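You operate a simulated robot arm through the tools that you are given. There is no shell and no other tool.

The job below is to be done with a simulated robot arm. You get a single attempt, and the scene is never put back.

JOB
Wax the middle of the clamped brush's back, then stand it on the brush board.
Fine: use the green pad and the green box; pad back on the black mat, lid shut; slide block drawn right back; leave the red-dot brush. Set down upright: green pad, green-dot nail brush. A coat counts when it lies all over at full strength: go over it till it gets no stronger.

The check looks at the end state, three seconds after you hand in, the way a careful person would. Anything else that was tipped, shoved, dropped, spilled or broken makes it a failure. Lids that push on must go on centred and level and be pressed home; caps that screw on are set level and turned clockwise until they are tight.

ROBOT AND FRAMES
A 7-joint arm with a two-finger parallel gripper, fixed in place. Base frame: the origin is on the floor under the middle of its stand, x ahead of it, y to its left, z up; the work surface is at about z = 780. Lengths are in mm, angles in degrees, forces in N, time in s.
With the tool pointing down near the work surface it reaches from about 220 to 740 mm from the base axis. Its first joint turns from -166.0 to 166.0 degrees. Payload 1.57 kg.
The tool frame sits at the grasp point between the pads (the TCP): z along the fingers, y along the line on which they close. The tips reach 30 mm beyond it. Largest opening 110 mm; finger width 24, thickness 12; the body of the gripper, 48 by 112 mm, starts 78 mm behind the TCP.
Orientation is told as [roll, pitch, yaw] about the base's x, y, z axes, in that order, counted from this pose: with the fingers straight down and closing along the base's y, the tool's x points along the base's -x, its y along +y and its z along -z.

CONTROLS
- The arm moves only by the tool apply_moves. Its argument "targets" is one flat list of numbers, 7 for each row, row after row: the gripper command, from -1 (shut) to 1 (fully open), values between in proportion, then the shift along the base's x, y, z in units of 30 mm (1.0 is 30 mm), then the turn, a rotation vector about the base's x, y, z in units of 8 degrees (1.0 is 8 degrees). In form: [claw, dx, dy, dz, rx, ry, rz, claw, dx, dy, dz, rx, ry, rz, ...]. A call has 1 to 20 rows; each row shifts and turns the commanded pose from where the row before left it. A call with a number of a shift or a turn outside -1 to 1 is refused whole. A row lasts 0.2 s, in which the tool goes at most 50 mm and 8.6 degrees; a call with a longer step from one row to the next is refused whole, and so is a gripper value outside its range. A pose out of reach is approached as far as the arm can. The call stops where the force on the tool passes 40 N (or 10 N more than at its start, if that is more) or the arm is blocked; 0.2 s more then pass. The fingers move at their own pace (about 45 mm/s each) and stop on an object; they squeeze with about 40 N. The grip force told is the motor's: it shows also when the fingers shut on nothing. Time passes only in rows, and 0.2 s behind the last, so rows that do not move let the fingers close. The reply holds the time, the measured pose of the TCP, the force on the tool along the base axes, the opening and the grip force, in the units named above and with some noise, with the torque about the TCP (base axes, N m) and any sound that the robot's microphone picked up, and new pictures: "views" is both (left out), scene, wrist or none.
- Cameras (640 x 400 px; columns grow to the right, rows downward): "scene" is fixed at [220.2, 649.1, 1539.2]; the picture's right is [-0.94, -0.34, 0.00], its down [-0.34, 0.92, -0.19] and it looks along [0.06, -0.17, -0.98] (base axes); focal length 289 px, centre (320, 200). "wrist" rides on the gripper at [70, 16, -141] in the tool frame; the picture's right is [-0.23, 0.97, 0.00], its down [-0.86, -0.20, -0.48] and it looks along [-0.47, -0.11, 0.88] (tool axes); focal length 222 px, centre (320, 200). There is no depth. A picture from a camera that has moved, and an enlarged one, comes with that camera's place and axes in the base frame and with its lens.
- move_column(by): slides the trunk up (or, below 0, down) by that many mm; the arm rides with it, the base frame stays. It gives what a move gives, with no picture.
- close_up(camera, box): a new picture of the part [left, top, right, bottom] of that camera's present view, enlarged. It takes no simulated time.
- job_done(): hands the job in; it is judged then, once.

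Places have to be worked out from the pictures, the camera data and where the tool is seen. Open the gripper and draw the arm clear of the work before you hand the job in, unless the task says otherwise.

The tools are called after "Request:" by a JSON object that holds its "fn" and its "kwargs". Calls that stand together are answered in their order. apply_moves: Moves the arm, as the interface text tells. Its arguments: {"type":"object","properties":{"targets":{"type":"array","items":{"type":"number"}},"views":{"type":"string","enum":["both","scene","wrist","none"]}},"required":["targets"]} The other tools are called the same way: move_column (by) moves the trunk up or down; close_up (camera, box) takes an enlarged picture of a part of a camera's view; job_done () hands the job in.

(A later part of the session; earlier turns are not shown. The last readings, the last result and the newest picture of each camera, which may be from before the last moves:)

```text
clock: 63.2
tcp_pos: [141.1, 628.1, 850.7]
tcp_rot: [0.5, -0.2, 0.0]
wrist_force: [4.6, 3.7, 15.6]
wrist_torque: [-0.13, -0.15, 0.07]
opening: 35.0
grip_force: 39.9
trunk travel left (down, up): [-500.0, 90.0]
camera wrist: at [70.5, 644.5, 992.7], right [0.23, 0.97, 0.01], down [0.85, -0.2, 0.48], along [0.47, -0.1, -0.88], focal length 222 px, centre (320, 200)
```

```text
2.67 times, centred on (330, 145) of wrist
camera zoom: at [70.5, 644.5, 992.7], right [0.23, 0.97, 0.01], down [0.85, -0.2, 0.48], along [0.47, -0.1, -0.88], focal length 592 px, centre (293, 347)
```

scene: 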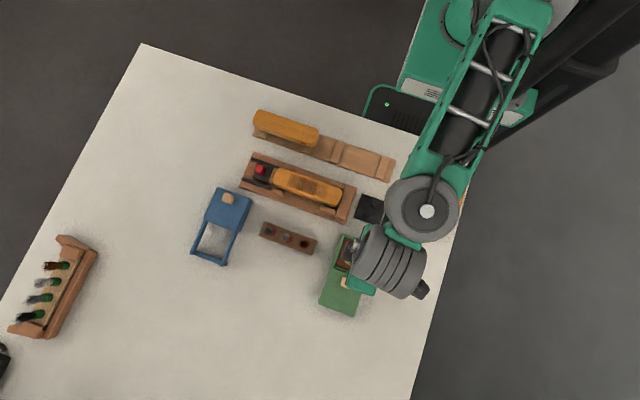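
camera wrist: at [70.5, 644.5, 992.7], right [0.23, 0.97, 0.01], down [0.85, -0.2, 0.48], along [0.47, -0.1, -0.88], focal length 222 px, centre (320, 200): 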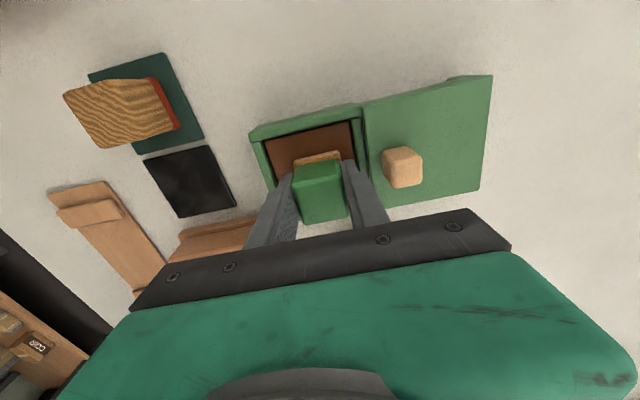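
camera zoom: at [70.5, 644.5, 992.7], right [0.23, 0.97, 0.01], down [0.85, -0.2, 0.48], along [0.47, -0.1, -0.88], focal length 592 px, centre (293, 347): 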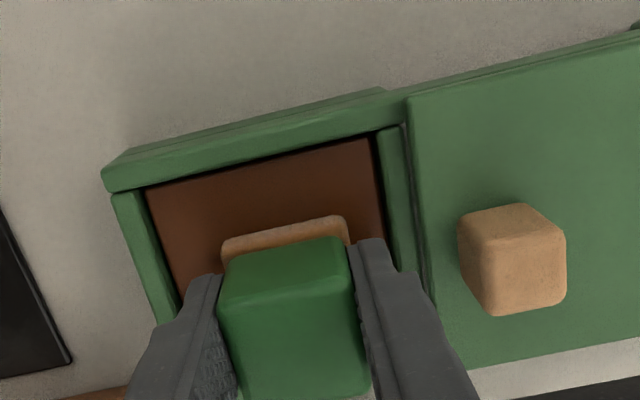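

Loaded again. Back over the brush.

Request:
{"fn": "apply_moves", "kwargs": {"targets": [-1, 0, 0, 0.2, 0, 0, 0, -1, 0, 0, 0.4, 0, 0, 0, -1, 0, 0, 0.6, 0, 0, 0, -1, 0, 0, 0.6, 0, 0, 0, -1, 0.3, -0.25, 0.6, 0, 0, 0, -1, 0.6, -0.45, 0.2, 0, 0, 0, -1, 0.65, -0.5, 0, 0, 0, 0, -1, 0.65, -0.5, 0, 0, 0, 0, -1, 0.65, -0.5, 0, 0, 0, 0, -1, 0.65, -0.5, 0, 0, 0, 0, -1, 0.65, -0.5, 0, 0, 0, 0, -1, 0.6, -0.45, 0, 0, 0, 0, -1, 0.5, -0.35, 0, 0, 0, 0, -1, 0.183, -0.11, 0, 0, 0, 0, -1, 0, 0, 0, 0, 0, 0], "views": "none"}}

Request:
{"fn": "apply_moves", "kwargs": {"targets": [-1, 0, 0, -0.4, 0, 0, 0, -1, 0, 0, -0.4, 0, 0, 0, -1, 0, 0, -0.4, 0, 0, 0, -1, 0, 0, -0.1, 0, 0, 0, -1, 0, 0, -0.06, 0, 0, 0, -1, -0.1, 0, 0, 0, 0, 0, -1, -0.1, 0, 0, 0, 0, 0, -1, -0.1, 0, 0, 0, 0, 0, -1, -0.1, 0, 0, 0, 0, 0, -1, -0.1, 0, 0, 0, 0, 0, -1, 0, 0, 0, 0, 0, 0], "views": "none"}}

```text
clock: 66.4
tcp_pos: [304.6, 503.2, 926.9]
tcp_rot: [0.1, -0.1, 0.2]
wrist_force: [-0.2, 0.3, -1.1]
wrist_torque: [-0.02, 0.0, 0.01]
opening: 35.5
grip_force: 39.6
trunk travel left (down, up): [-500.0, 90.0]
```

```text
clock: 68.8
tcp_pos: [288.1, 505.1, 887.0]
tcp_rot: [0.2, -0.1, 0.1]
wrist_force: [4.8, 1.6, 11.9]
wrist_torque: [-0.11, -0.25, 0.02]
opening: 35.1
grip_force: 39.8
trunk travel left (down, up): [-500.0, 90.0]
```

Contact at 12 N on the −x side. I rub back and forth there, then sweep across to the +x side.

Request:
{"fn": "apply_moves", "kwargs": {"targets": [-1, 0, 0.1, 0, 0, 0, 0, -1, 0.13, 0, 0, 0, 0, 0, -1, 0.13, 0, 0, 0, 0, 0, -1, -0.13, 0, 0, 0, 0, 0, -1, -0.13, 0, 0, 0, 0, 0, -1, 0, -0.2, 0, 0, 0, 0, -1, 0.13, 0, 0, 0, 0, 0, -1, 0.13, 0, 0, 0, 0, 0, -1, -0.13, 0, 0, 0, 0, 0, -1, -0.13, 0, 0, 0, 0, 0, -1, 0, 0.1, 0, 0, 0, 0, -1, 0.13, 0, 0, 0, 0, 0, -1, 0.13, 0, 0, 0, 0, 0, -1, 0.13, 0, 0, 0, 0, 0, -1, 0.13, 0, 0, 0, 0, 0, -1, 0.13, 0, 0, 0, 0, 0, -1, 0.13, 0, 0, 0, 0, 0, -1, 0.13, 0, 0, 0, 0, 0], "views": "none"}}

Request:
{"fn": "apply_moves", "kwargs": {"targets": [-1, 0, 0.1, 0, 0, 0, 0, -1, 0.1, 0, 0, 0, 0, 0, -1, -0.13, 0, 0, 0, 0, 0, -1, -0.13, 0, 0, 0, 0, 0, -1, 0, -0.2, 0, 0, 0, 0, -1, 0.13, 0, 0, 0, 0, 0, -1, 0.13, 0, 0, 0, 0, 0, -1, 0, 0.1, 0, 0, 0, 0, -1, -0.13, 0, 0, 0, 0, 0, -1, -0.13, 0, 0, 0, 0, 0, -1, -0.13, 0, 0, 0, 0, 0, -1, -0.13, 0, 0, 0, 0, 0, -1, -0.13, 0, 0, 0, 0, 0, -1, -0.13, 0, 0, 0, 0, 0, -1, -0.13, 0, 0, 0, 0, 0, -1, -0.1, 0, 0, 0, 0, 0], "views": "wrist"}}

Request:
{"fn": "close_up", "kwargs": {"camera": "wrist", "box": [280, 190, 380, 245]}}

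```text
clock: 72.6
tcp_pos: [314.5, 505.2, 888.8]
tcp_rot: [0.1, 0.0, 0.1]
wrist_force: [-0.3, 0.1, -0.1]
wrist_torque: [0.01, 0.01, 0.0]
opening: 35.2
grip_force: 39.9
trunk travel left (down, up): [-500.0, 90.0]
```

```text
clock: 76.0
tcp_pos: [288.3, 505.9, 887.1]
tcp_rot: [0.2, -0.2, 0.1]
wrist_force: [5.4, 1.2, 12.7]
wrist_torque: [-0.12, -0.24, 0.04]
opening: 35.2
grip_force: 40.1
trunk travel left (down, up): [-500.0, 90.0]
camera wrist: at [217.9, 521.9, 1028.4], right [0.23, 0.97, 0.01], down [0.85, -0.2, 0.48], along [0.47, -0.1, -0.88], focal length 222 px, centre (320, 200)
```

wrist: 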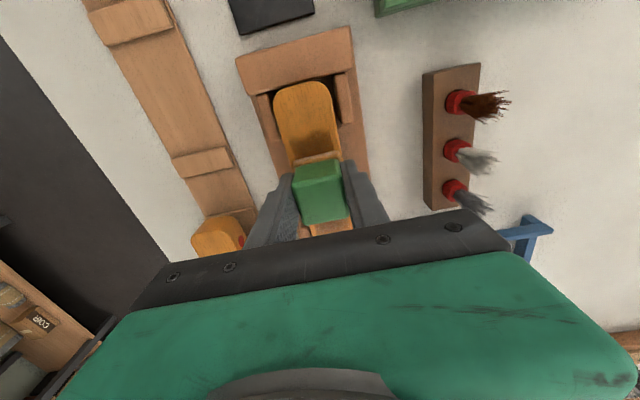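

```text
6.40 times, centred on (330, 218) of wrist
camera zoom: at [217.9, 521.9, 1028.4], right [0.23, 0.97, 0.01], down [0.85, -0.2, 0.48], along [0.47, -0.1, -0.88], focal length 1422 px, centre (256, 88)
```

zoom: 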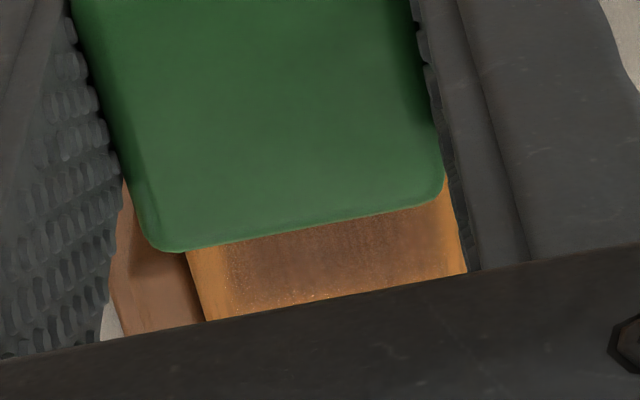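

Over the +x side the pad was just off the surface (zero force), so I'll press slightly lower there next time. I lift and move to the tray to look at the coat.

Request:
{"fn": "apply_moves", "kwargs": {"targets": [-1, 0, 0, 0.2, 0, 0, 0, -1, 0, 0, 0.4, 0, 0, 0, -1, 0, 0, 0.5, 0, 0, 0, -1, -0.15, 0.11, 0.26, 0, 0, 0, -1, -0.45, 0.35, 0, 0, 0, 0, -1, -0.55, 0.45, 0, 0, 0, 0, -1, -0.6, 0.5, 0, 0, 0, 0, -1, -0.6, 0.5, 0, 0, 0, 0, -1, -0.6, 0.5, 0, 0, 0, 0, -1, -0.6, 0.5, 0, 0, 0, 0, -1, -0.6, 0.5, 0, 0, 0, 0, -1, -0.55, 0.45, 0, 0, 0, 0, -1, -0.233, 0.25, 0, 0, 0, 0, -1, 0, 0, 0, 0, 0, 0], "views": "wrist"}}

Request:
{"fn": "close_up", "kwargs": {"camera": "scene", "box": [270, 162, 344, 208]}}

Request:
{"fn": "close_up", "kwargs": {"camera": "scene", "box": [284, 168, 332, 204]}}

Request:
{"fn": "close_up", "kwargs": {"camera": "wrist", "box": [230, 70, 430, 220]}}

```text
clock: 79.0
tcp_pos: [139.2, 629.7, 925.5]
tcp_rot: [0.1, -0.1, 0.1]
wrist_force: [0.4, -0.2, 0.1]
wrist_torque: [0.04, -0.01, 0.02]
opening: 34.9
grip_force: 40.0
trunk travel left (down, up): [-500.0, 90.0]
camera wrist: at [68.2, 646.5, 1066.7], right [0.22, 0.97, 0.0], down [0.85, -0.2, 0.48], along [0.47, -0.11, -0.88], focal length 222 px, centre (320, 200)
```

wrist: 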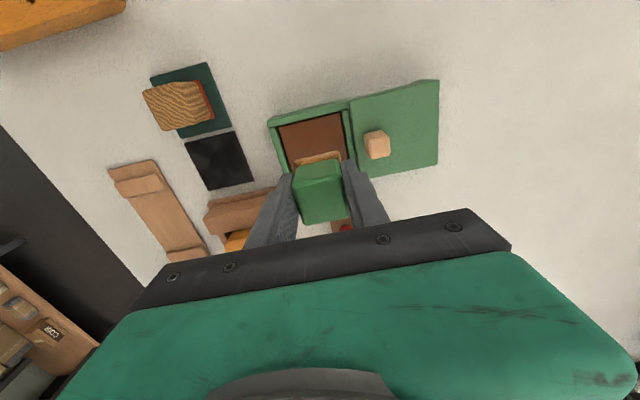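

```text
8.65 times, centred on (307, 185) of scene
camera zoom: at [220.2, 649.1, 1539.2], right [-0.94, -0.34, 0.0], down [-0.34, 0.92, -0.19], along [0.06, -0.17, -0.98], focal length 2498 px, centre (432, 330)
```

zoom: 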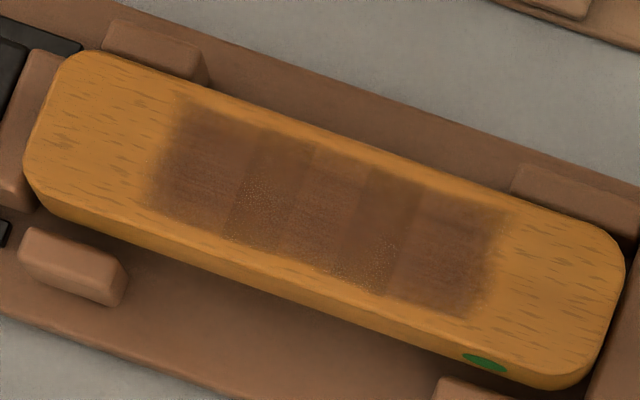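

```text
11.11 times, centred on (308, 186) of scene
camera zoom: at [220.2, 649.1, 1539.2], right [-0.94, -0.34, 0.0], down [-0.34, 0.92, -0.19], along [0.06, -0.17, -0.98], focal length 3209 px, centre (453, 356)
```

zoom: 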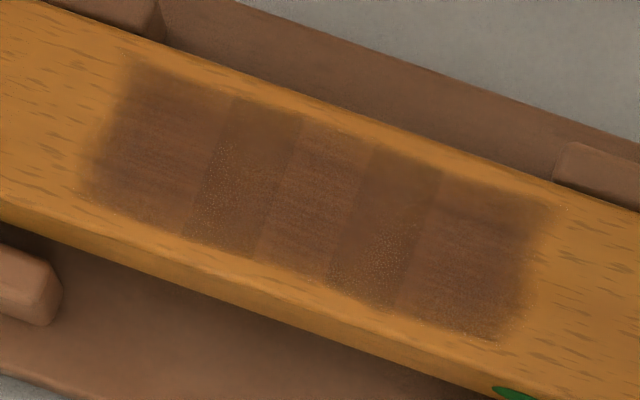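

```text
2.67 times, centred on (330, 145) of wrist
camera zoom: at [68.2, 646.5, 1066.7], right [0.22, 0.97, 0.0], down [0.85, -0.2, 0.48], along [0.47, -0.11, -0.88], focal length 592 px, centre (293, 347)
```

zoom: 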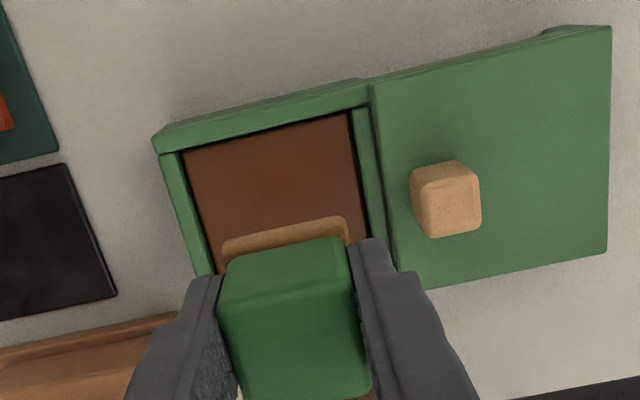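

Now all bands show the same reddish, striped tone. To be sure nothing gets stronger, I'll reload and go over the whole middle once more, keeping contact on the +x side.

Request:
{"fn": "apply_moves", "kwargs": {"targets": [-1, 0, 0, -0.4, 0, 0, 0, -1, 0, 0, -0.5, 0, 0, 0, -1, 0, 0, -0.5, 0, 0, 0, -1, 0, 0, -0.5, 0, 0, 0, -1, 0, 0, -0.4, 0, 0, 0, -1, 0, 0, -0.2, 0, 0, 0, -1, 0, 0, -0.07, 0, 0, 0, -1, 0, 0, -0.02, 0, 0, 0, -1, 0.1, 0, 0, 0, 0, 0, -1, -0.1, 0, 0, 0, 0, 0, -1, 0, 0, 0, 0, 0, 0], "views": "none"}}

Request:
{"fn": "apply_moves", "kwargs": {"targets": [-1, 0, 0, 0.2, 0, 0, 0, -1, 0, 0, 0.4, 0, 0, 0, -1, 0, 0, 0.6, 0, 0, 0, -1, 0, 0, 0.6, 0, 0, 0, -1, 0.3, -0.25, 0.6, 0, 0, 0, -1, 0.6, -0.45, 0.19, 0, 0, 0, -1, 0.65, -0.5, 0, 0, 0, 0, -1, 0.65, -0.5, 0, 0, 0, 0, -1, 0.65, -0.5, 0, 0, 0, 0, -1, 0.65, -0.5, 0, 0, 0, 0, -1, 0.65, -0.5, 0, 0, 0, 0, -1, 0.6, -0.45, 0, 0, 0, 0, -1, 0.5, -0.35, 0, 0, 0, 0, -1, 0.183, -0.11, 0, 0, 0, 0, -1, 0, 0, 0, 0, 0, 0], "views": "wrist"}}

```text
clock: 81.4
tcp_pos: [140.2, 627.4, 850.8]
tcp_rot: [0.4, -0.1, 0.1]
wrist_force: [4.2, 3.7, 12.9]
wrist_torque: [-0.04, -0.13, 0.04]
opening: 35.0
grip_force: 40.1
trunk travel left (down, up): [-500.0, 90.0]
```

```text
clock: 84.6
tcp_pos: [304.1, 507.5, 925.5]
tcp_rot: [0.2, -0.1, 0.3]
wrist_force: [0.2, 1.3, 0.1]
wrist_torque: [0.03, 0.01, 0.01]
opening: 35.2
grip_force: 39.5
trunk travel left (down, up): [-500.0, 90.0]
camera wrist: at [233.1, 523.0, 1068.0], right [0.22, 0.97, 0.0], down [0.85, -0.2, 0.48], along [0.47, -0.11, -0.88], focal length 222 px, centre (320, 200)
```

wrist: 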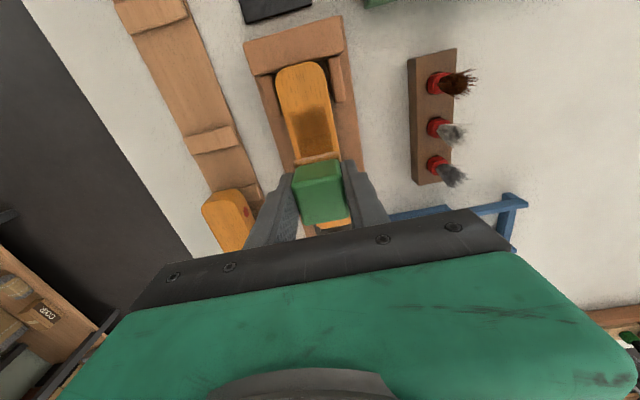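

Descending to contact and sweeping to the +x side with a slightly lower command there.

Request:
{"fn": "apply_moves", "kwargs": {"targets": [-1, 0, 0, -0.4, 0, 0, 0, -1, 0, 0, -0.4, 0, 0, 0, -1, 0, 0, -0.4, 0, 0, 0, -1, 0, 0, -0.1, 0, 0, 0, -1, 0, 0, -0.06, 0, 0, 0, -1, 0.13, 0, -0.01, 0, 0, 0, -1, 0.13, 0, -0.01, 0, 0, 0, -1, 0.13, 0, -0.01, 0, 0, 0, -1, 0.13, 0, -0.01, 0, 0, 0, -1, 0, 0, 0, 0, 0, 0], "views": "none"}}

```text
clock: 86.8
tcp_pos: [316.1, 505.7, 885.9]
tcp_rot: [0.3, -0.3, 0.2]
wrist_force: [-5.4, 0.0, 15.8]
wrist_torque: [-0.13, 0.35, -0.02]
opening: 35.2
grip_force: 39.9
trunk travel left (down, up): [-500.0, 90.0]
```

Request:
{"fn": "apply_moves", "kwargs": {"targets": [-1, 0, 0.1, 0, 0, 0, 0, -1, -0.13, 0, 0, 0, 0, 0, -1, -0.13, 0, 0, 0, 0, 0, -1, 0.13, 0, 0, 0, 0, 0, -1, 0.13, 0, 0, 0, 0, 0, -1, 0, -0.2, 0, 0, 0, 0, -1, -0.13, 0, 0, 0, 0, 0, -1, -0.13, 0, 0, 0, 0, 0, -1, 0.13, 0, 0, 0, 0, 0, -1, 0.13, 0, 0, 0, 0, 0, -1, 0, 0.1, 0, 0, 0, 0, -1, -0.13, 0, 0.01, 0, 0, 0, -1, -0.13, 0, 0.01, 0, 0, 0, -1, -0.13, 0, 0.01, 0, 0, 0, -1, -0.13, 0, 0.01, 0, 0, 0, -1, -0.13, 0, 0, 0, 0, 0, -1, -0.13, 0, 0, 0, 0, 0, -1, -0.13, 0, 0, 0, 0, 0, -1, -0.13, 0, 0, 0, 0, 0], "views": "none"}}

Request:
{"fn": "apply_moves", "kwargs": {"targets": [-1, 0, 0.1, 0, 0, 0, 0, -1, 0.13, 0, 0, 0, 0, 0, -1, 0.13, 0, 0, 0, 0, 0, -1, -0.13, 0, 0, 0, 0, 0, -1, -0.13, 0, 0, 0, 0, 0, -1, 0, -0.2, 0, 0, 0, 0, -1, 0.13, 0, 0, 0, 0, 0, -1, 0.13, 0, 0, 0, 0, 0, -1, -0.13, 0, 0, 0, 0, 0, -1, -0.13, 0, 0, 0, 0, 0, -1, 0, 0.1, 0, 0, 0, 0, -1, 0.13, 0, 0, 0, 0, 0, -1, 0.13, 0, 0, 0, 0, 0, -1, 0.13, 0, 0, 0, 0, 0, -1, 0.13, 0, 0, 0, 0, 0], "views": "none"}}

```text
clock: 90.8
tcp_pos: [285.7, 504.5, 886.7]
tcp_rot: [0.2, -0.1, 0.2]
wrist_force: [6.7, 1.4, 16.3]
wrist_torque: [-0.07, -0.38, 0.03]
opening: 35.1
grip_force: 40.0
trunk travel left (down, up): [-500.0, 90.0]
```

```text
clock: 94.0
tcp_pos: [300.9, 506.2, 887.3]
tcp_rot: [0.0, -0.1, 0.2]
wrist_force: [-4.3, 0.2, 15.3]
wrist_torque: [0.0, 0.28, -0.03]
opening: 34.9
grip_force: 40.0
trunk travel left (down, up): [-500.0, 90.0]
```

I lift off and carry the pad toward its mat, viewing the coat again.

Request:
{"fn": "apply_moves", "kwargs": {"targets": [-1, 0, 0, 0.2, 0, 0, 0, -1, 0, 0, 0.4, 0, 0, 0, -1, 0, 0, 0.5, 0, 0, 0, -1, -0.2, 0, 0.26, 0, 0, 0, -1, -0.5, -0.05, 0, 0, 0, 0, -1, -0.6, -0.05, 0, 0, 0, 0, -1, -0.7, -0.05, 0, 0, 0, 0, -1, -0.7, -0.05, 0, 0, 0, 0, -1, -0.7, -0.05, 0, 0, 0, 0, -1, -0.7, -0.05, 0, 0, 0, 0, -1, -0.7, -0.03, 0, 0, 0, 0, -1, -0.5, -0.03, 0, 0, 0, 0, -1, -0.24, -0.01, 0, 0, 0, 0, -1, -0.1, 0, 0, 0, 0, 0, -1, 0, 0, 0, 0, 0, 0]}}

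Request:
{"fn": "close_up", "kwargs": {"camera": "scene", "box": [270, 162, 344, 208]}}

Request:
{"fn": "close_up", "kwargs": {"camera": "scene", "box": [284, 168, 332, 204]}}

Request:
{"fn": "close_up", "kwargs": {"camera": "wrist", "box": [230, 70, 430, 220]}}

```text
clock: 97.2
tcp_pos: [134.4, 494.5, 927.1]
tcp_rot: [0.2, -0.1, 0.2]
wrist_force: [-0.2, 0.9, -1.0]
wrist_torque: [0.02, 0.02, 0.0]
opening: 35.3
grip_force: 40.1
trunk travel left (down, up): [-500.0, 90.0]
camera wrist: at [63.2, 510.3, 1068.8], right [0.22, 0.97, 0.0], down [0.85, -0.2, 0.48], along [0.47, -0.11, -0.88], focal length 222 px, centre (320, 200)
```

scene: 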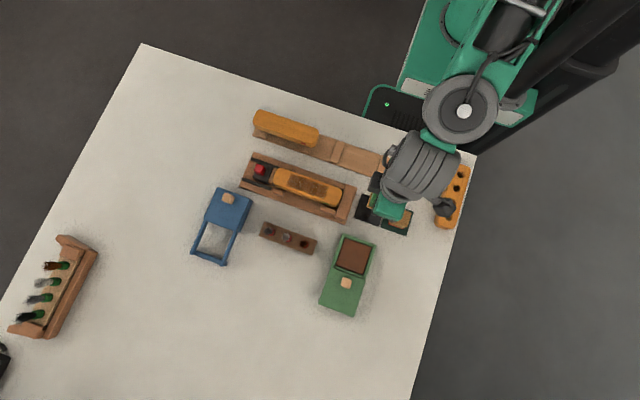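
wrist: 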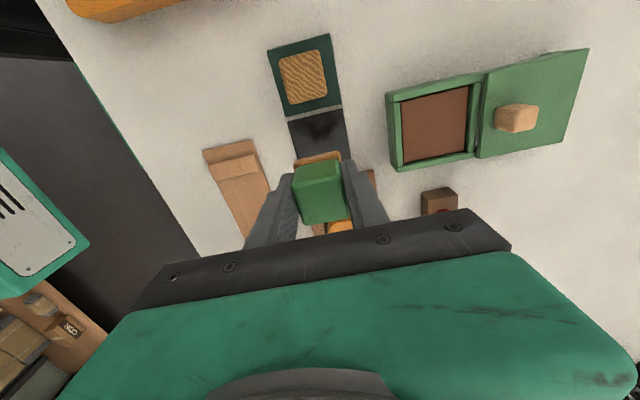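

```text
8.65 times, centred on (307, 185) of scene
camera zoom: at [220.2, 649.1, 1539.2], right [-0.94, -0.34, 0.0], down [-0.34, 0.92, -0.19], along [0.06, -0.17, -0.98], focal length 2498 px, centre (432, 330)
```

zoom: 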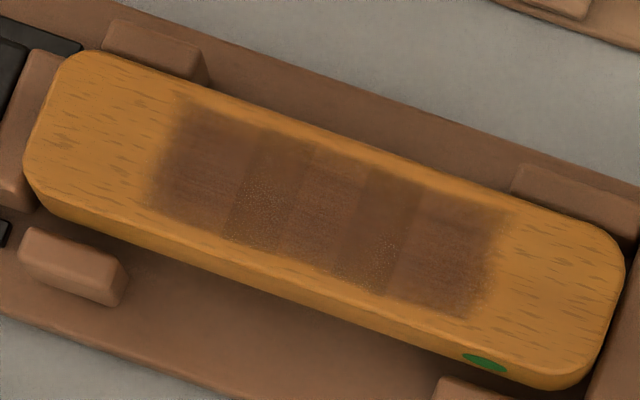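

```text
11.11 times, centred on (308, 186) of scene
camera zoom: at [220.2, 649.1, 1539.2], right [-0.94, -0.34, 0.0], down [-0.34, 0.92, -0.19], along [0.06, -0.17, -0.98], focal length 3209 px, centre (453, 356)
```

zoom: 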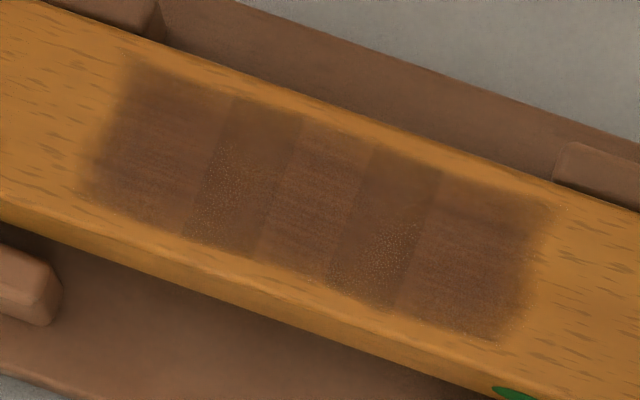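

```text
2.67 times, centred on (330, 145) of wrist
camera zoom: at [63.2, 510.3, 1068.8], right [0.22, 0.97, 0.0], down [0.85, -0.2, 0.48], along [0.47, -0.11, -0.88], focal length 592 px, centre (293, 347)
```

zoom: 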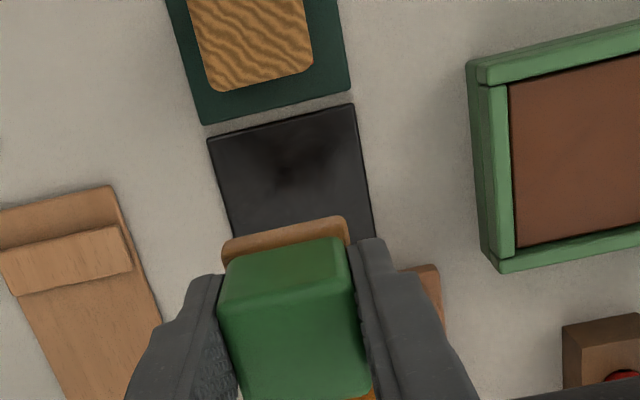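

Request:
{"fn": "close_up", "kwargs": {"camera": "scene", "box": [286, 172, 308, 192]}}

Request:
{"fn": "close_up", "kwargs": {"camera": "scene", "box": [304, 178, 328, 200]}}

```text
16.00 times, centred on (297, 182) of scene
camera zoom: at [220.2, 649.1, 1539.2], right [-0.94, -0.34, 0.0], down [-0.34, 0.92, -0.19], along [0.06, -0.17, -0.98], focal length 4621 px, centre (688, 488)
```

zoom: 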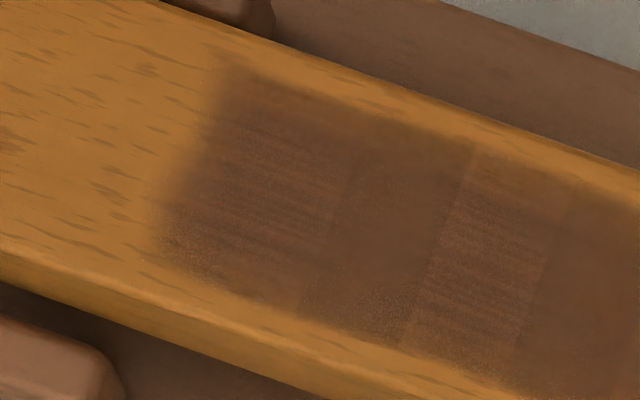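

```text
16.00 times, centred on (316, 189) of scene
camera zoom: at [220.2, 649.1, 1539.2], right [-0.94, -0.34, 0.0], down [-0.34, 0.92, -0.19], along [0.06, -0.17, -0.98], focal length 4621 px, centre (384, 376)
```

zoom: 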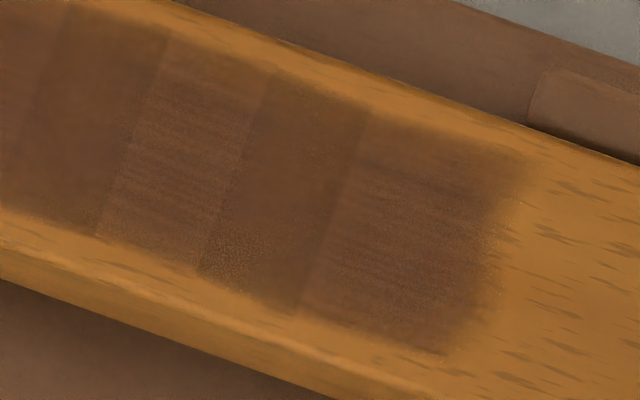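

The coat is even and saturated over all the bands. Now I lower the pad onto the black mat at its original place.

Request:
{"fn": "apply_moves", "kwargs": {"targets": [-1, 0, 0, -0.4, 0, 0, 0, -1, 0, 0, -0.6, 0, 0, 0, -1, 0, 0, -0.6, 0, 0, 0, -1, 0, 0, -0.6, 0, 0, 0, -1, 0, 0, -0.5, 0, 0, 0, -1, 0, 0, -0.3, 0, 0, 0, -1, 0, 0, -0.1, 0, 0, 0, -1, 0, 0, -0.05, 0, 0, 0, -1, 0, 0, -0.05, 0, 0, 0, -1, 0, 0, -0.05, 0, 0, 0, -1, 0, 0, 0, 0, 0, 0], "views": "wrist"}}

Request:
{"fn": "close_up", "kwargs": {"camera": "wrist", "box": [230, 90, 430, 240]}}

```text
clock: 99.6
tcp_pos: [132.7, 495.5, 828.8]
tcp_rot: [0.1, -0.1, 0.2]
wrist_force: [-0.5, -0.2, -1.0]
wrist_torque: [-0.01, 0.01, 0.0]
opening: 35.2
grip_force: 39.5
trunk travel left (down, up): [-500.0, 90.0]
camera wrist: at [62.4, 511.4, 971.2], right [0.22, 0.97, 0.0], down [0.85, -0.2, 0.48], along [0.47, -0.11, -0.88], focal length 222 px, centre (320, 200)
```

wrist: 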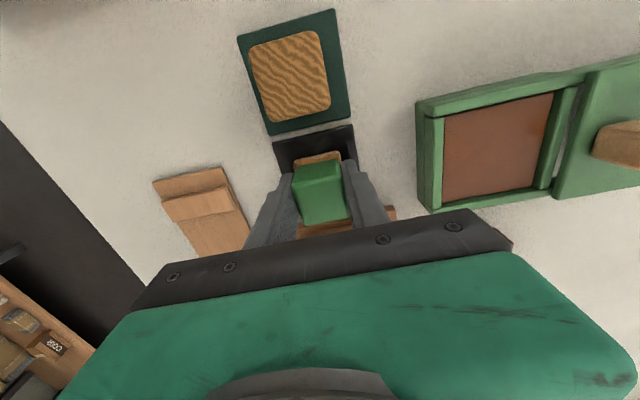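

```text
2.67 times, centred on (330, 165) of wrist
camera zoom: at [62.4, 511.4, 971.2], right [0.22, 0.97, 0.0], down [0.85, -0.2, 0.48], along [0.47, -0.11, -0.88], focal length 592 px, centre (293, 293)
```

zoom: 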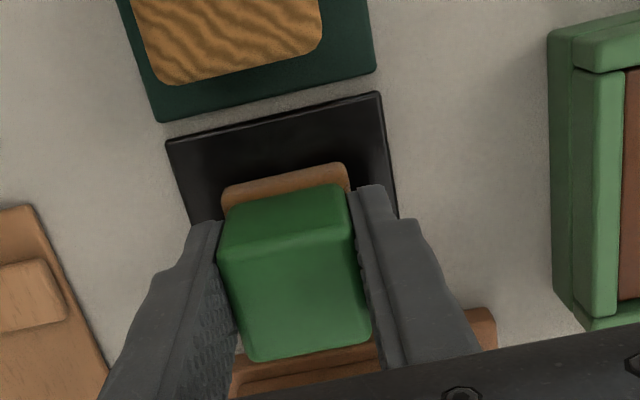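

No contact yet; two more small steps down.

Request:
{"fn": "apply_moves", "kwargs": {"targets": [-1, 0, 0, -0.05, 0, 0, 0, -1, 0, 0, -0.04, 0, 0, 0, -1, 0, 0, 0, 0, 0, 0], "views": "none"}}

```text
clock: 100.4
tcp_pos: [133.6, 495.5, 826.4]
tcp_rot: [0.1, -0.1, 0.2]
wrist_force: [-0.6, 0.7, -0.5]
wrist_torque: [0.02, -0.03, -0.02]
opening: 35.2
grip_force: 40.2
trunk travel left (down, up): [-500.0, 90.0]
```

Request:
{"fn": "apply_moves", "kwargs": {"targets": [-1, 0, 0, -0.03, 0, 0, 0, -1, 0, 0, -0.02, 0, 0, 0, -1, 0, 0, 0, 0, 0, 0], "views": "none"}}

```text
clock: 101.2
tcp_pos: [134.2, 495.8, 825.5]
tcp_rot: [0.2, -0.1, 0.2]
wrist_force: [-1.2, 0.1, 2.3]
wrist_torque: [-0.05, 0.03, -0.03]
opening: 35.2
grip_force: 39.5
trunk travel left (down, up): [-500.0, 90.0]
```

Contact (2 N): the pad stands on the mat. I open the fingers and rise straight up.

Request:
{"fn": "apply_moves", "kwargs": {"targets": [0.0, 0, 0, 0, 0, 0, 0, 0.13, 0, 0, 0, 0, 0, 0, 0.13, 0, 0, 0, 0, 0, 0, 0.13, 0, 0, 0.2, 0, 0, 0, 0.13, 0, 0, 0.4, 0, 0, 0, 0.13, 0, 0, 0.6, 0, 0, 0, 0.13, 0, 0, 0.8, 0, 0, 0, 0.13, 0, 0, 0.8, 0, 0, 0, 0.13, 0, 0, 0, 0, 0, 0]}}

Request:
{"fn": "close_up", "kwargs": {"camera": "wrist", "box": [255, 90, 405, 210]}}

```text
clock: 103.2
tcp_pos: [134.5, 494.3, 911.6]
tcp_rot: [0.1, -0.1, 0.0]
wrist_force: [-0.1, 1.0, 0.9]
wrist_torque: [0.01, 0.0, -0.04]
opening: 62.4
grip_force: 0.0
trunk travel left (down, up): [-500.0, 90.0]
camera wrist: at [63.4, 510.2, 1053.1], right [0.22, 0.97, 0.0], down [0.85, -0.2, 0.48], along [0.47, -0.11, -0.88], focal length 222 px, centre (320, 200)
```

scene: 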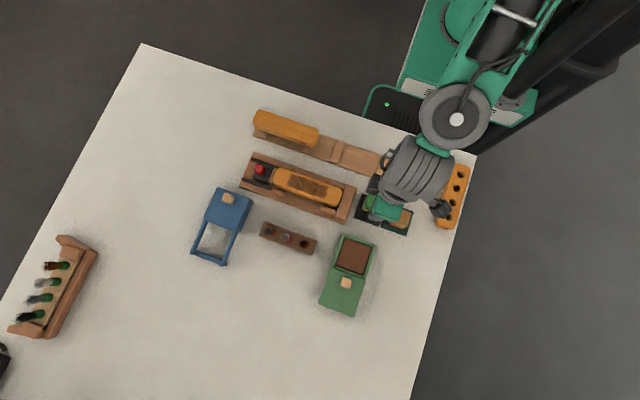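
wrist: 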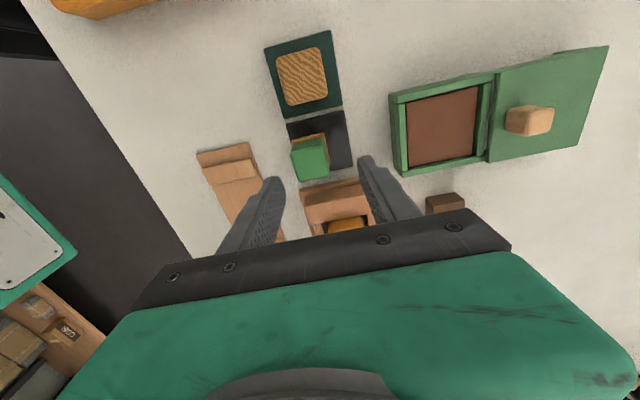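

```text
3.33 times, centred on (330, 150) of wrist
camera zoom: at [63.4, 510.2, 1053.1], right [0.22, 0.97, 0.0], down [0.85, -0.2, 0.48], along [0.47, -0.11, -0.88], focal length 740 px, centre (287, 367)
```

zoom: 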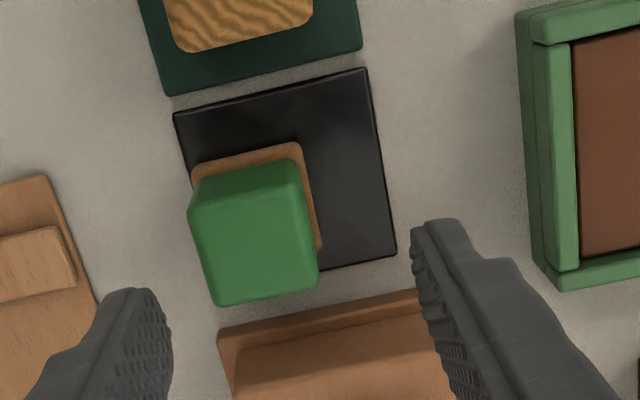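

The pad followed the −y finger when it opened: it now stands about 13 mm off centre, near the mat's edge. I'll go down again with the fingers open, set 3 mm further out, and push it gently back to the mat's centre.

Request:
{"fn": "apply_moves", "kwargs": {"targets": [0.13, 0, -0.12, -0.3, 0, 0, 0, 0.13, 0, 0, -0.6, 0, 0, 0, 0.13, 0, 0, -0.7, 0, 0, 0, 0.13, 0, 0, -0.6, 0, 0, 0, 0.13, 0, 0, -0.4, 0, 0, 0, 0.13, 0, 0, -0.1, 0, 0, 0, 0.13, 0, 0, 0, 0, 0, 0], "views": "wrist"}}

Request:
{"fn": "close_up", "kwargs": {"camera": "wrist", "box": [255, 110, 405, 230]}}

```text
clock: 104.8
tcp_pos: [135.9, 490.7, 828.1]
tcp_rot: [0.1, -0.1, 0.2]
wrist_force: [-0.7, -0.1, 0.8]
wrist_torque: [0.01, 0.01, 0.01]
opening: 62.3
grip_force: 0.0
trunk travel left (down, up): [-500.0, 90.0]
camera wrist: at [64.6, 507.4, 970.8], right [0.22, 0.97, 0.0], down [0.85, -0.2, 0.48], along [0.47, -0.11, -0.88], focal length 222 px, centre (320, 200)
```

wrist: 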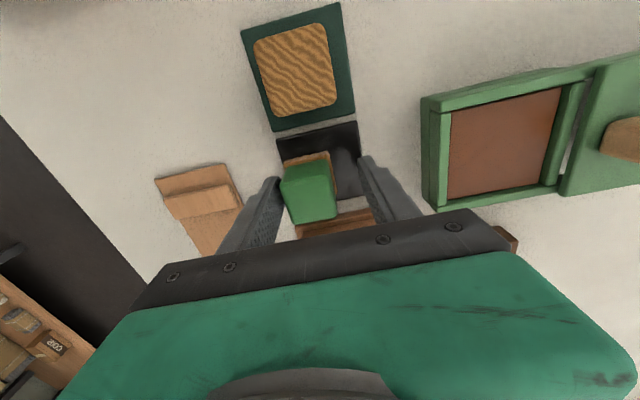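

```text
3.33 times, centred on (330, 170) of wrist
camera zoom: at [64.6, 507.4, 970.8], right [0.22, 0.97, 0.0], down [0.85, -0.2, 0.48], along [0.47, -0.11, -0.88], focal length 740 px, centre (287, 300)
```

zoom: 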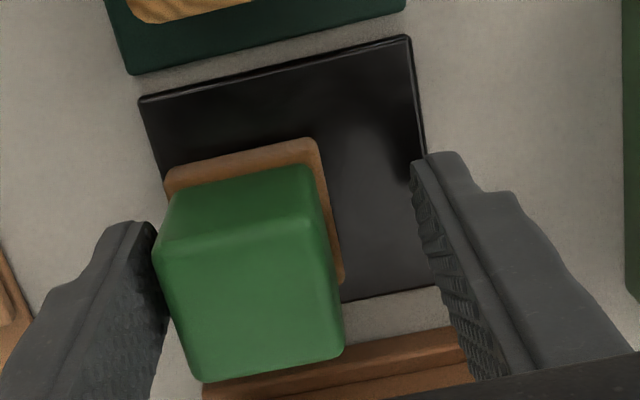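

The −y finger is just outside the pad. I push +y slowly by 18 mm.

Request:
{"fn": "apply_moves", "kwargs": {"targets": [0.13, 0, 0.067, 0, 0, 0, 0, 0.13, 0, 0.067, 0, 0, 0, 0, 0.13, 0, 0.067, 0, 0, 0, 0, 0.13, 0, 0.067, 0, 0, 0, 0, 0.13, 0, 0.067, 0, 0, 0, 0, 0.13, 0, 0.067, 0, 0, 0, 0, 0.13, 0, 0.067, 0, 0, 0, 0, 0.13, 0, 0.067, 0, 0, 0, 0, 0.13, 0, 0.067, 0, 0, 0, 0, 0.13, 0, 0, 0, 0, 0, 0], "views": "wrist"}}

Request:
{"fn": "close_up", "kwargs": {"camera": "wrist", "box": [255, 110, 405, 230]}}

```text
clock: 107.0
tcp_pos: [132.4, 508.9, 827.8]
tcp_rot: [0.1, -0.1, 0.3]
wrist_force: [0.4, -0.1, 0.3]
wrist_torque: [-0.03, -0.04, 0.0]
opening: 62.1
grip_force: 0.2
trunk travel left (down, up): [-500.0, 90.0]
camera wrist: at [62.4, 525.4, 970.0], right [0.22, 0.97, 0.0], down [0.85, -0.2, 0.48], along [0.47, -0.11, -0.88], focal length 222 px, centre (320, 200)
```

wrist: 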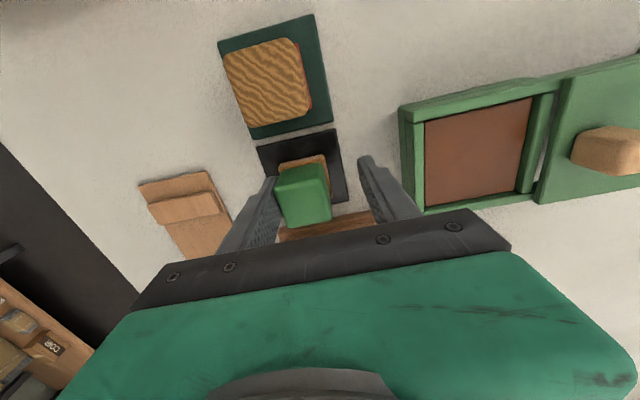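

```text
3.33 times, centred on (330, 170) of wrist
camera zoom: at [62.4, 525.4, 970.0], right [0.22, 0.97, 0.0], down [0.85, -0.2, 0.48], along [0.47, -0.11, -0.88], focal length 740 px, centre (287, 300)
```

zoom: 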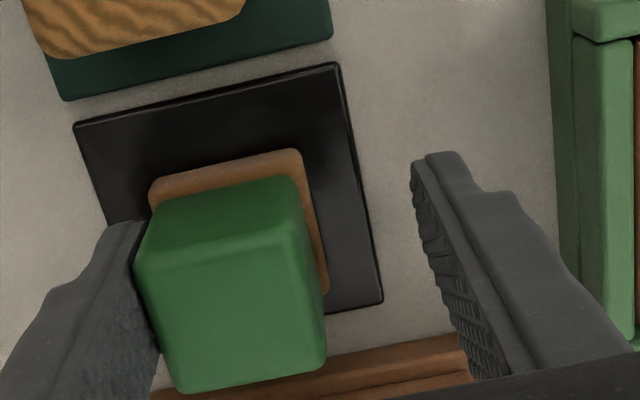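

The pad is centred on the mat again. I back the finger off 5 mm and rise.

Request:
{"fn": "apply_moves", "kwargs": {"targets": [0.13, 0, -0.07, 0, 0, 0, 0, 0.13, 0, -0.1, 0, 0, 0, 0, 0.13, 0, 0, 0.2, 0, 0, 0, 0.13, 0, 0, 0.5, 0, 0, 0, 0.13, 0, 0, 0.7, 0, 0, 0, 0.13, 0, 0, 0.7, 0, 0, 0, 0.13, 0, 0, 0.6, 0, 0, 0, 0.13, 0, 0, 0, 0, 0, 0], "views": "wrist"}}

Request:
{"fn": "close_up", "kwargs": {"camera": "wrist", "box": [255, 90, 405, 210]}}

Request:
{"fn": "close_up", "kwargs": {"camera": "wrist", "box": [370, 30, 620, 190]}}

```text
clock: 108.8
tcp_pos: [131.6, 504.0, 910.2]
tcp_rot: [0.1, -0.1, 0.2]
wrist_force: [0.3, 0.0, 0.0]
wrist_torque: [-0.01, 0.03, 0.02]
opening: 62.3
grip_force: 0.0
trunk travel left (down, up): [-500.0, 90.0]
camera wrist: at [61.5, 520.4, 1051.4], right [0.22, 0.97, 0.0], down [0.85, -0.2, 0.48], along [0.47, -0.11, -0.88], focal length 222 px, centre (320, 200)
```

wrist: 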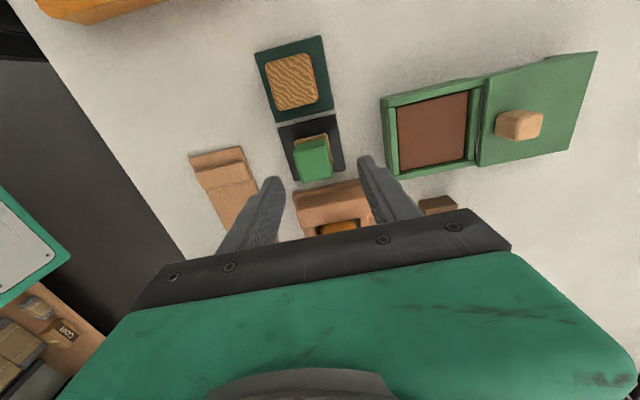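

```text
3.33 times, centred on (330, 150) of wrist
camera zoom: at [61.5, 520.4, 1051.4], right [0.22, 0.97, 0.0], down [0.85, -0.2, 0.48], along [0.47, -0.11, -0.88], focal length 740 px, centre (287, 367)
```

zoom: 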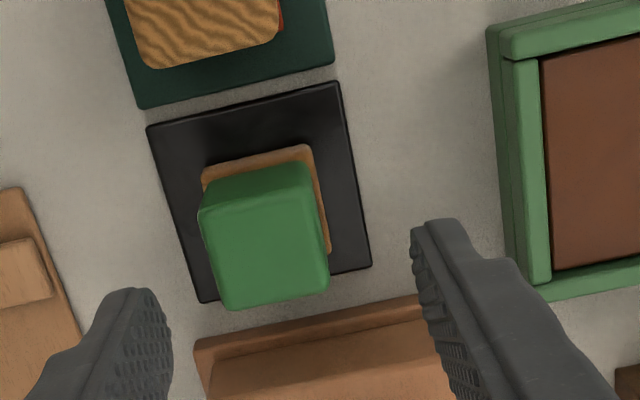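

```text
2.50 times, centred on (495, 110) of wrist
camera zoom: at [61.5, 520.4, 1051.4], right [0.22, 0.97, 0.0], down [0.85, -0.2, 0.48], along [0.47, -0.11, -0.88], focal length 555 px, centre (-118, 425)
```

zoom: 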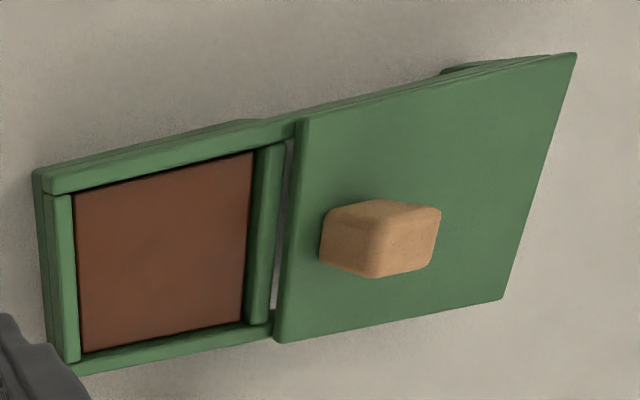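

The pad stands centred on its mat. Next the lid: I move above the knob to locate it precisely.

Request:
{"fn": "apply_moves", "kwargs": {"targets": [0.0, 0, 0.3, 0.2, 0, 0, 0, 0.0, 0.02, 0.7, 0.2, 0, 0, 0, 0.0, 0.02, 0.9, 0.2, 0, 0, 0, 0.0, 0.02, 0.9, 0, 0, 0, 0, 0.0, 0.02, 0.9, 0, 0, 0, 0, 0.0, 0.02, 0.9, 0, 0, 0, 0, 0.0, 0.02, 0.9, 0, 0, 0, 0, 0.0, 0, 0.5, 0, 0, 0, 0, 0.0, 0, 0.3, 0, 0, 0, 0, 0.0, 0, 0, 0, 0, 0, 0]}}

Request:
{"fn": "close_up", "kwargs": {"camera": "wrist", "box": [220, 70, 420, 220]}}

```text
clock: 111.0
tcp_pos: [138.2, 676.1, 927.6]
tcp_rot: [0.1, -0.1, 0.2]
wrist_force: [0.7, 0.5, 0.2]
wrist_torque: [0.01, -0.01, -0.01]
opening: 55.0
grip_force: 0.0
out of reach, approached as far as the arm can: row 8, 9
trunk travel left (down, up): [-500.0, 90.0]
camera wrist: at [67.0, 693.7, 1069.6], right [0.22, 0.97, 0.0], down [0.85, -0.2, 0.48], along [0.47, -0.11, -0.88], focal length 222 px, centre (320, 200)
```

scene: 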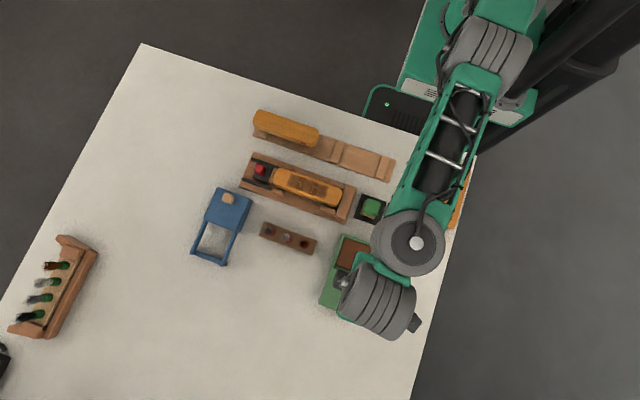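
wrist: 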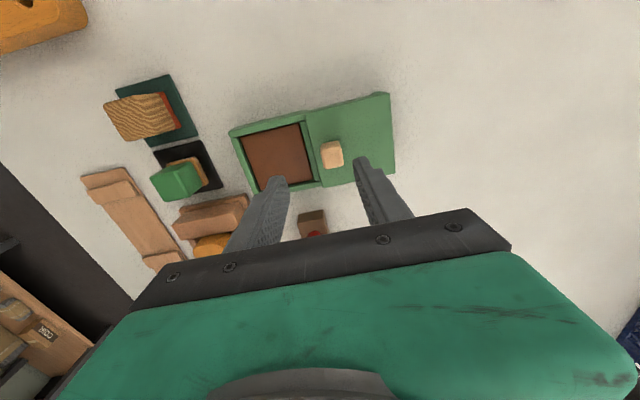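

```text
2.67 times, centred on (320, 145) of wrist
camera zoom: at [67.0, 693.7, 1069.6], right [0.22, 0.97, 0.0], down [0.85, -0.2, 0.48], along [0.47, -0.11, -0.88], focal length 592 px, centre (320, 347)
```

zoom: 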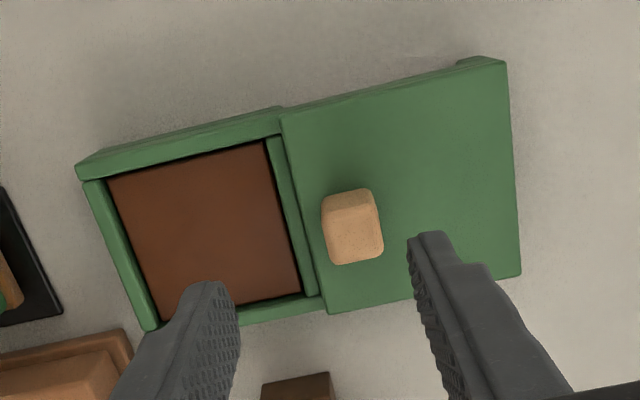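

The knob's centre is at about (143, 692) and the lid must slide about 90 mm toward −y to cover the box. At this height the arm's reach ends at y 676, so I come down first and see whether it reaches further.

Request:
{"fn": "apply_moves", "kwargs": {"targets": [0.0, 0.05, 0, -0.4, 0, 0, 0, 0.0, 0.05, 0, -0.4, 0, 0, 0, 0.0, 0.05, 0, -0.4, 0, 0, 0, 0.0, 0, 0, 0, 0, 0, 0], "views": "wrist"}}

Request:
{"fn": "close_up", "kwargs": {"camera": "wrist", "box": [220, 70, 420, 220]}}

```text
clock: 112.0
tcp_pos: [141.9, 676.8, 894.0]
tcp_rot: [0.2, -0.1, 0.1]
wrist_force: [-0.7, 0.9, 1.3]
wrist_torque: [0.0, -0.01, 0.02]
opening: 54.9
grip_force: 0.1
trunk travel left (down, up): [-500.0, 90.0]
camera wrist: at [71.9, 694.1, 1034.8], right [0.22, 0.97, 0.0], down [0.85, -0.2, 0.48], along [0.47, -0.11, -0.88], focal length 222 px, centre (320, 200)
```

wrist: 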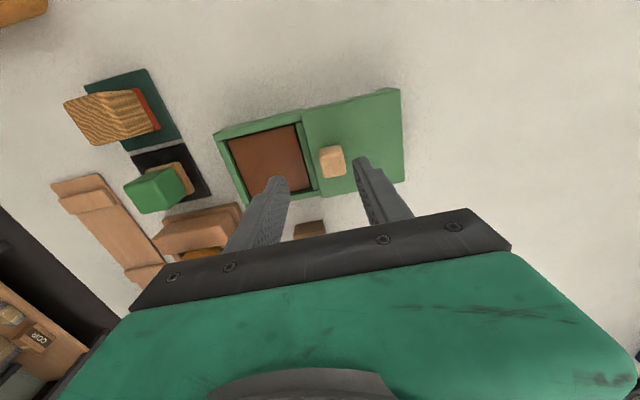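

```text
2.67 times, centred on (320, 145) of wrist
camera zoom: at [71.9, 694.1, 1034.8], right [0.22, 0.97, 0.0], down [0.85, -0.2, 0.48], along [0.47, -0.11, -0.88], focal length 592 px, centre (320, 347)
```

zoom: 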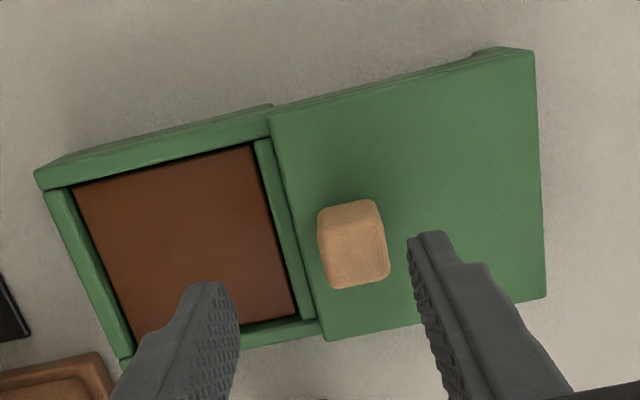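

At z 894 there's no reach trouble. I shift +y over the knob and go down in steps.

Request:
{"fn": "apply_moves", "kwargs": {"targets": [0.0, 0.02, 0.25, -0.3, 0, 0, 0, 0.0, 0.02, 0.23, -0.4, 0, 0, 0, 0.0, 0, 0, -0.3, 0, 0, 0, 0.0, 0, 0, 0, 0, 0, 0], "views": "wrist"}}

Request:
{"fn": "close_up", "kwargs": {"camera": "wrist", "box": [240, 90, 420, 225]}}

```text
clock: 113.0
tcp_pos: [144.6, 682.1, 860.8]
tcp_rot: [0.0, -0.1, 0.3]
wrist_force: [0.2, -0.2, 0.6]
wrist_torque: [0.05, 0.02, 0.0]
opening: 54.9
grip_force: 0.2
out of reach, approached as far as the arm can: row 2
trunk travel left (down, up): [-500.0, 90.0]
camera wrist: at [73.3, 698.3, 1003.2], right [0.22, 0.97, 0.0], down [0.85, -0.2, 0.48], along [0.47, -0.11, -0.88], focal length 222 px, centre (320, 200)
```

wrist: 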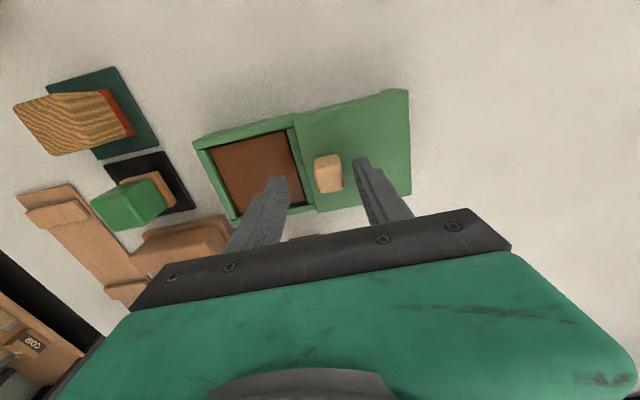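

```text
2.96 times, centred on (330, 158) of wrist
camera zoom: at [73.3, 698.3, 1003.2], right [0.22, 0.97, 0.0], down [0.85, -0.2, 0.48], along [0.47, -0.11, -0.88], focal length 658 px, centre (290, 326)
```

zoom: 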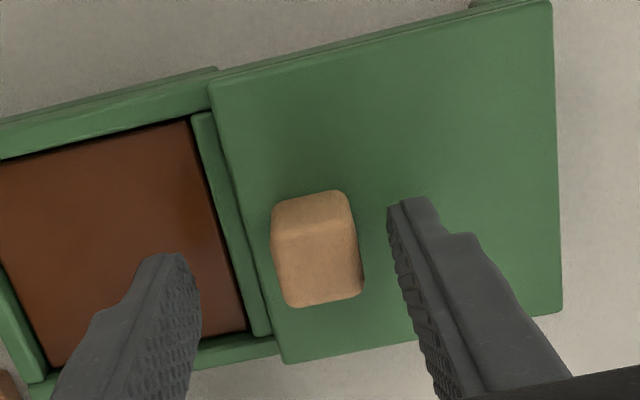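

The +y finger is already beyond the knob at this reach, which is enough. I lower to bring the tips beside the knob, watching the force, and narrow the fingers a bit.

Request:
{"fn": "apply_moves", "kwargs": {"targets": [0.0, 0, 0, -0.1, 0, 0, 0, 0.0, 0, 0, -0.1, 0, 0, 0, 0.0, 0, 0, -0.05, 0, 0, 0, 0.0, 0, 0, 0, 0, 0, 0], "views": "wrist"}}

Request:
{"fn": "close_up", "kwargs": {"camera": "wrist", "box": [240, 90, 420, 225]}}

```text
clock: 114.0
tcp_pos: [142.6, 681.3, 852.7]
tcp_rot: [0.1, 0.0, 0.2]
wrist_force: [0.8, -0.5, -0.9]
wrist_torque: [-0.01, -0.01, 0.02]
opening: 55.3
grip_force: 0.2
trunk travel left (down, up): [-500.0, 90.0]
camera wrist: at [73.1, 698.0, 995.0], right [0.22, 0.97, 0.0], down [0.85, -0.2, 0.48], along [0.47, -0.11, -0.88], focal length 222 px, centre (320, 200)
```

wrist: 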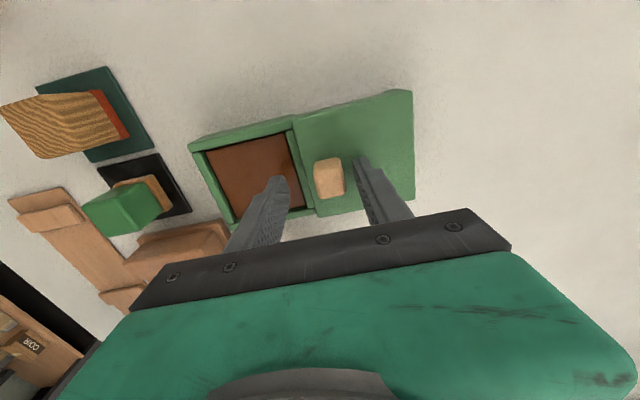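

```text
2.96 times, centred on (330, 158) of wrist
camera zoom: at [73.1, 698.0, 995.0], right [0.22, 0.97, 0.0], down [0.85, -0.2, 0.48], along [0.47, -0.11, -0.88], focal length 658 px, centre (290, 326)
```

zoom: 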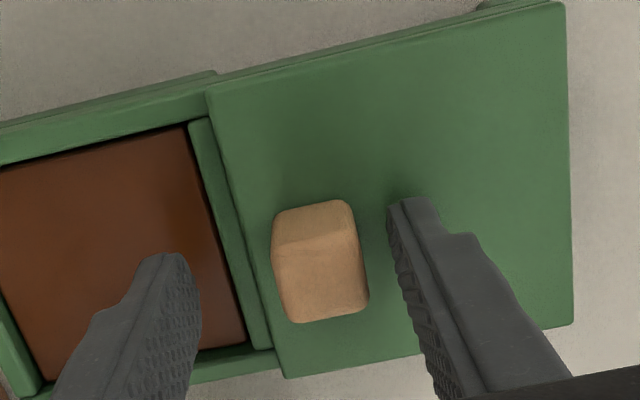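

Request:
{"fn": "apply_moves", "kwargs": {"targets": [0.0, 0, 0, -0.05, 0, 0, 0, 0.0, 0, 0, -0.05, 0, 0, 0, 0.0, 0, 0, 0, 0, 0, 0], "views": "none"}}

```text
clock: 114.8
tcp_pos: [144.8, 681.6, 852.8]
tcp_rot: [0.2, -0.1, 0.1]
wrist_force: [-1.1, -0.9, 5.1]
wrist_torque: [0.14, 0.06, 0.08]
opening: 54.3
grip_force: 0.2
trunk travel left (down, up): [-500.0, 90.0]
```

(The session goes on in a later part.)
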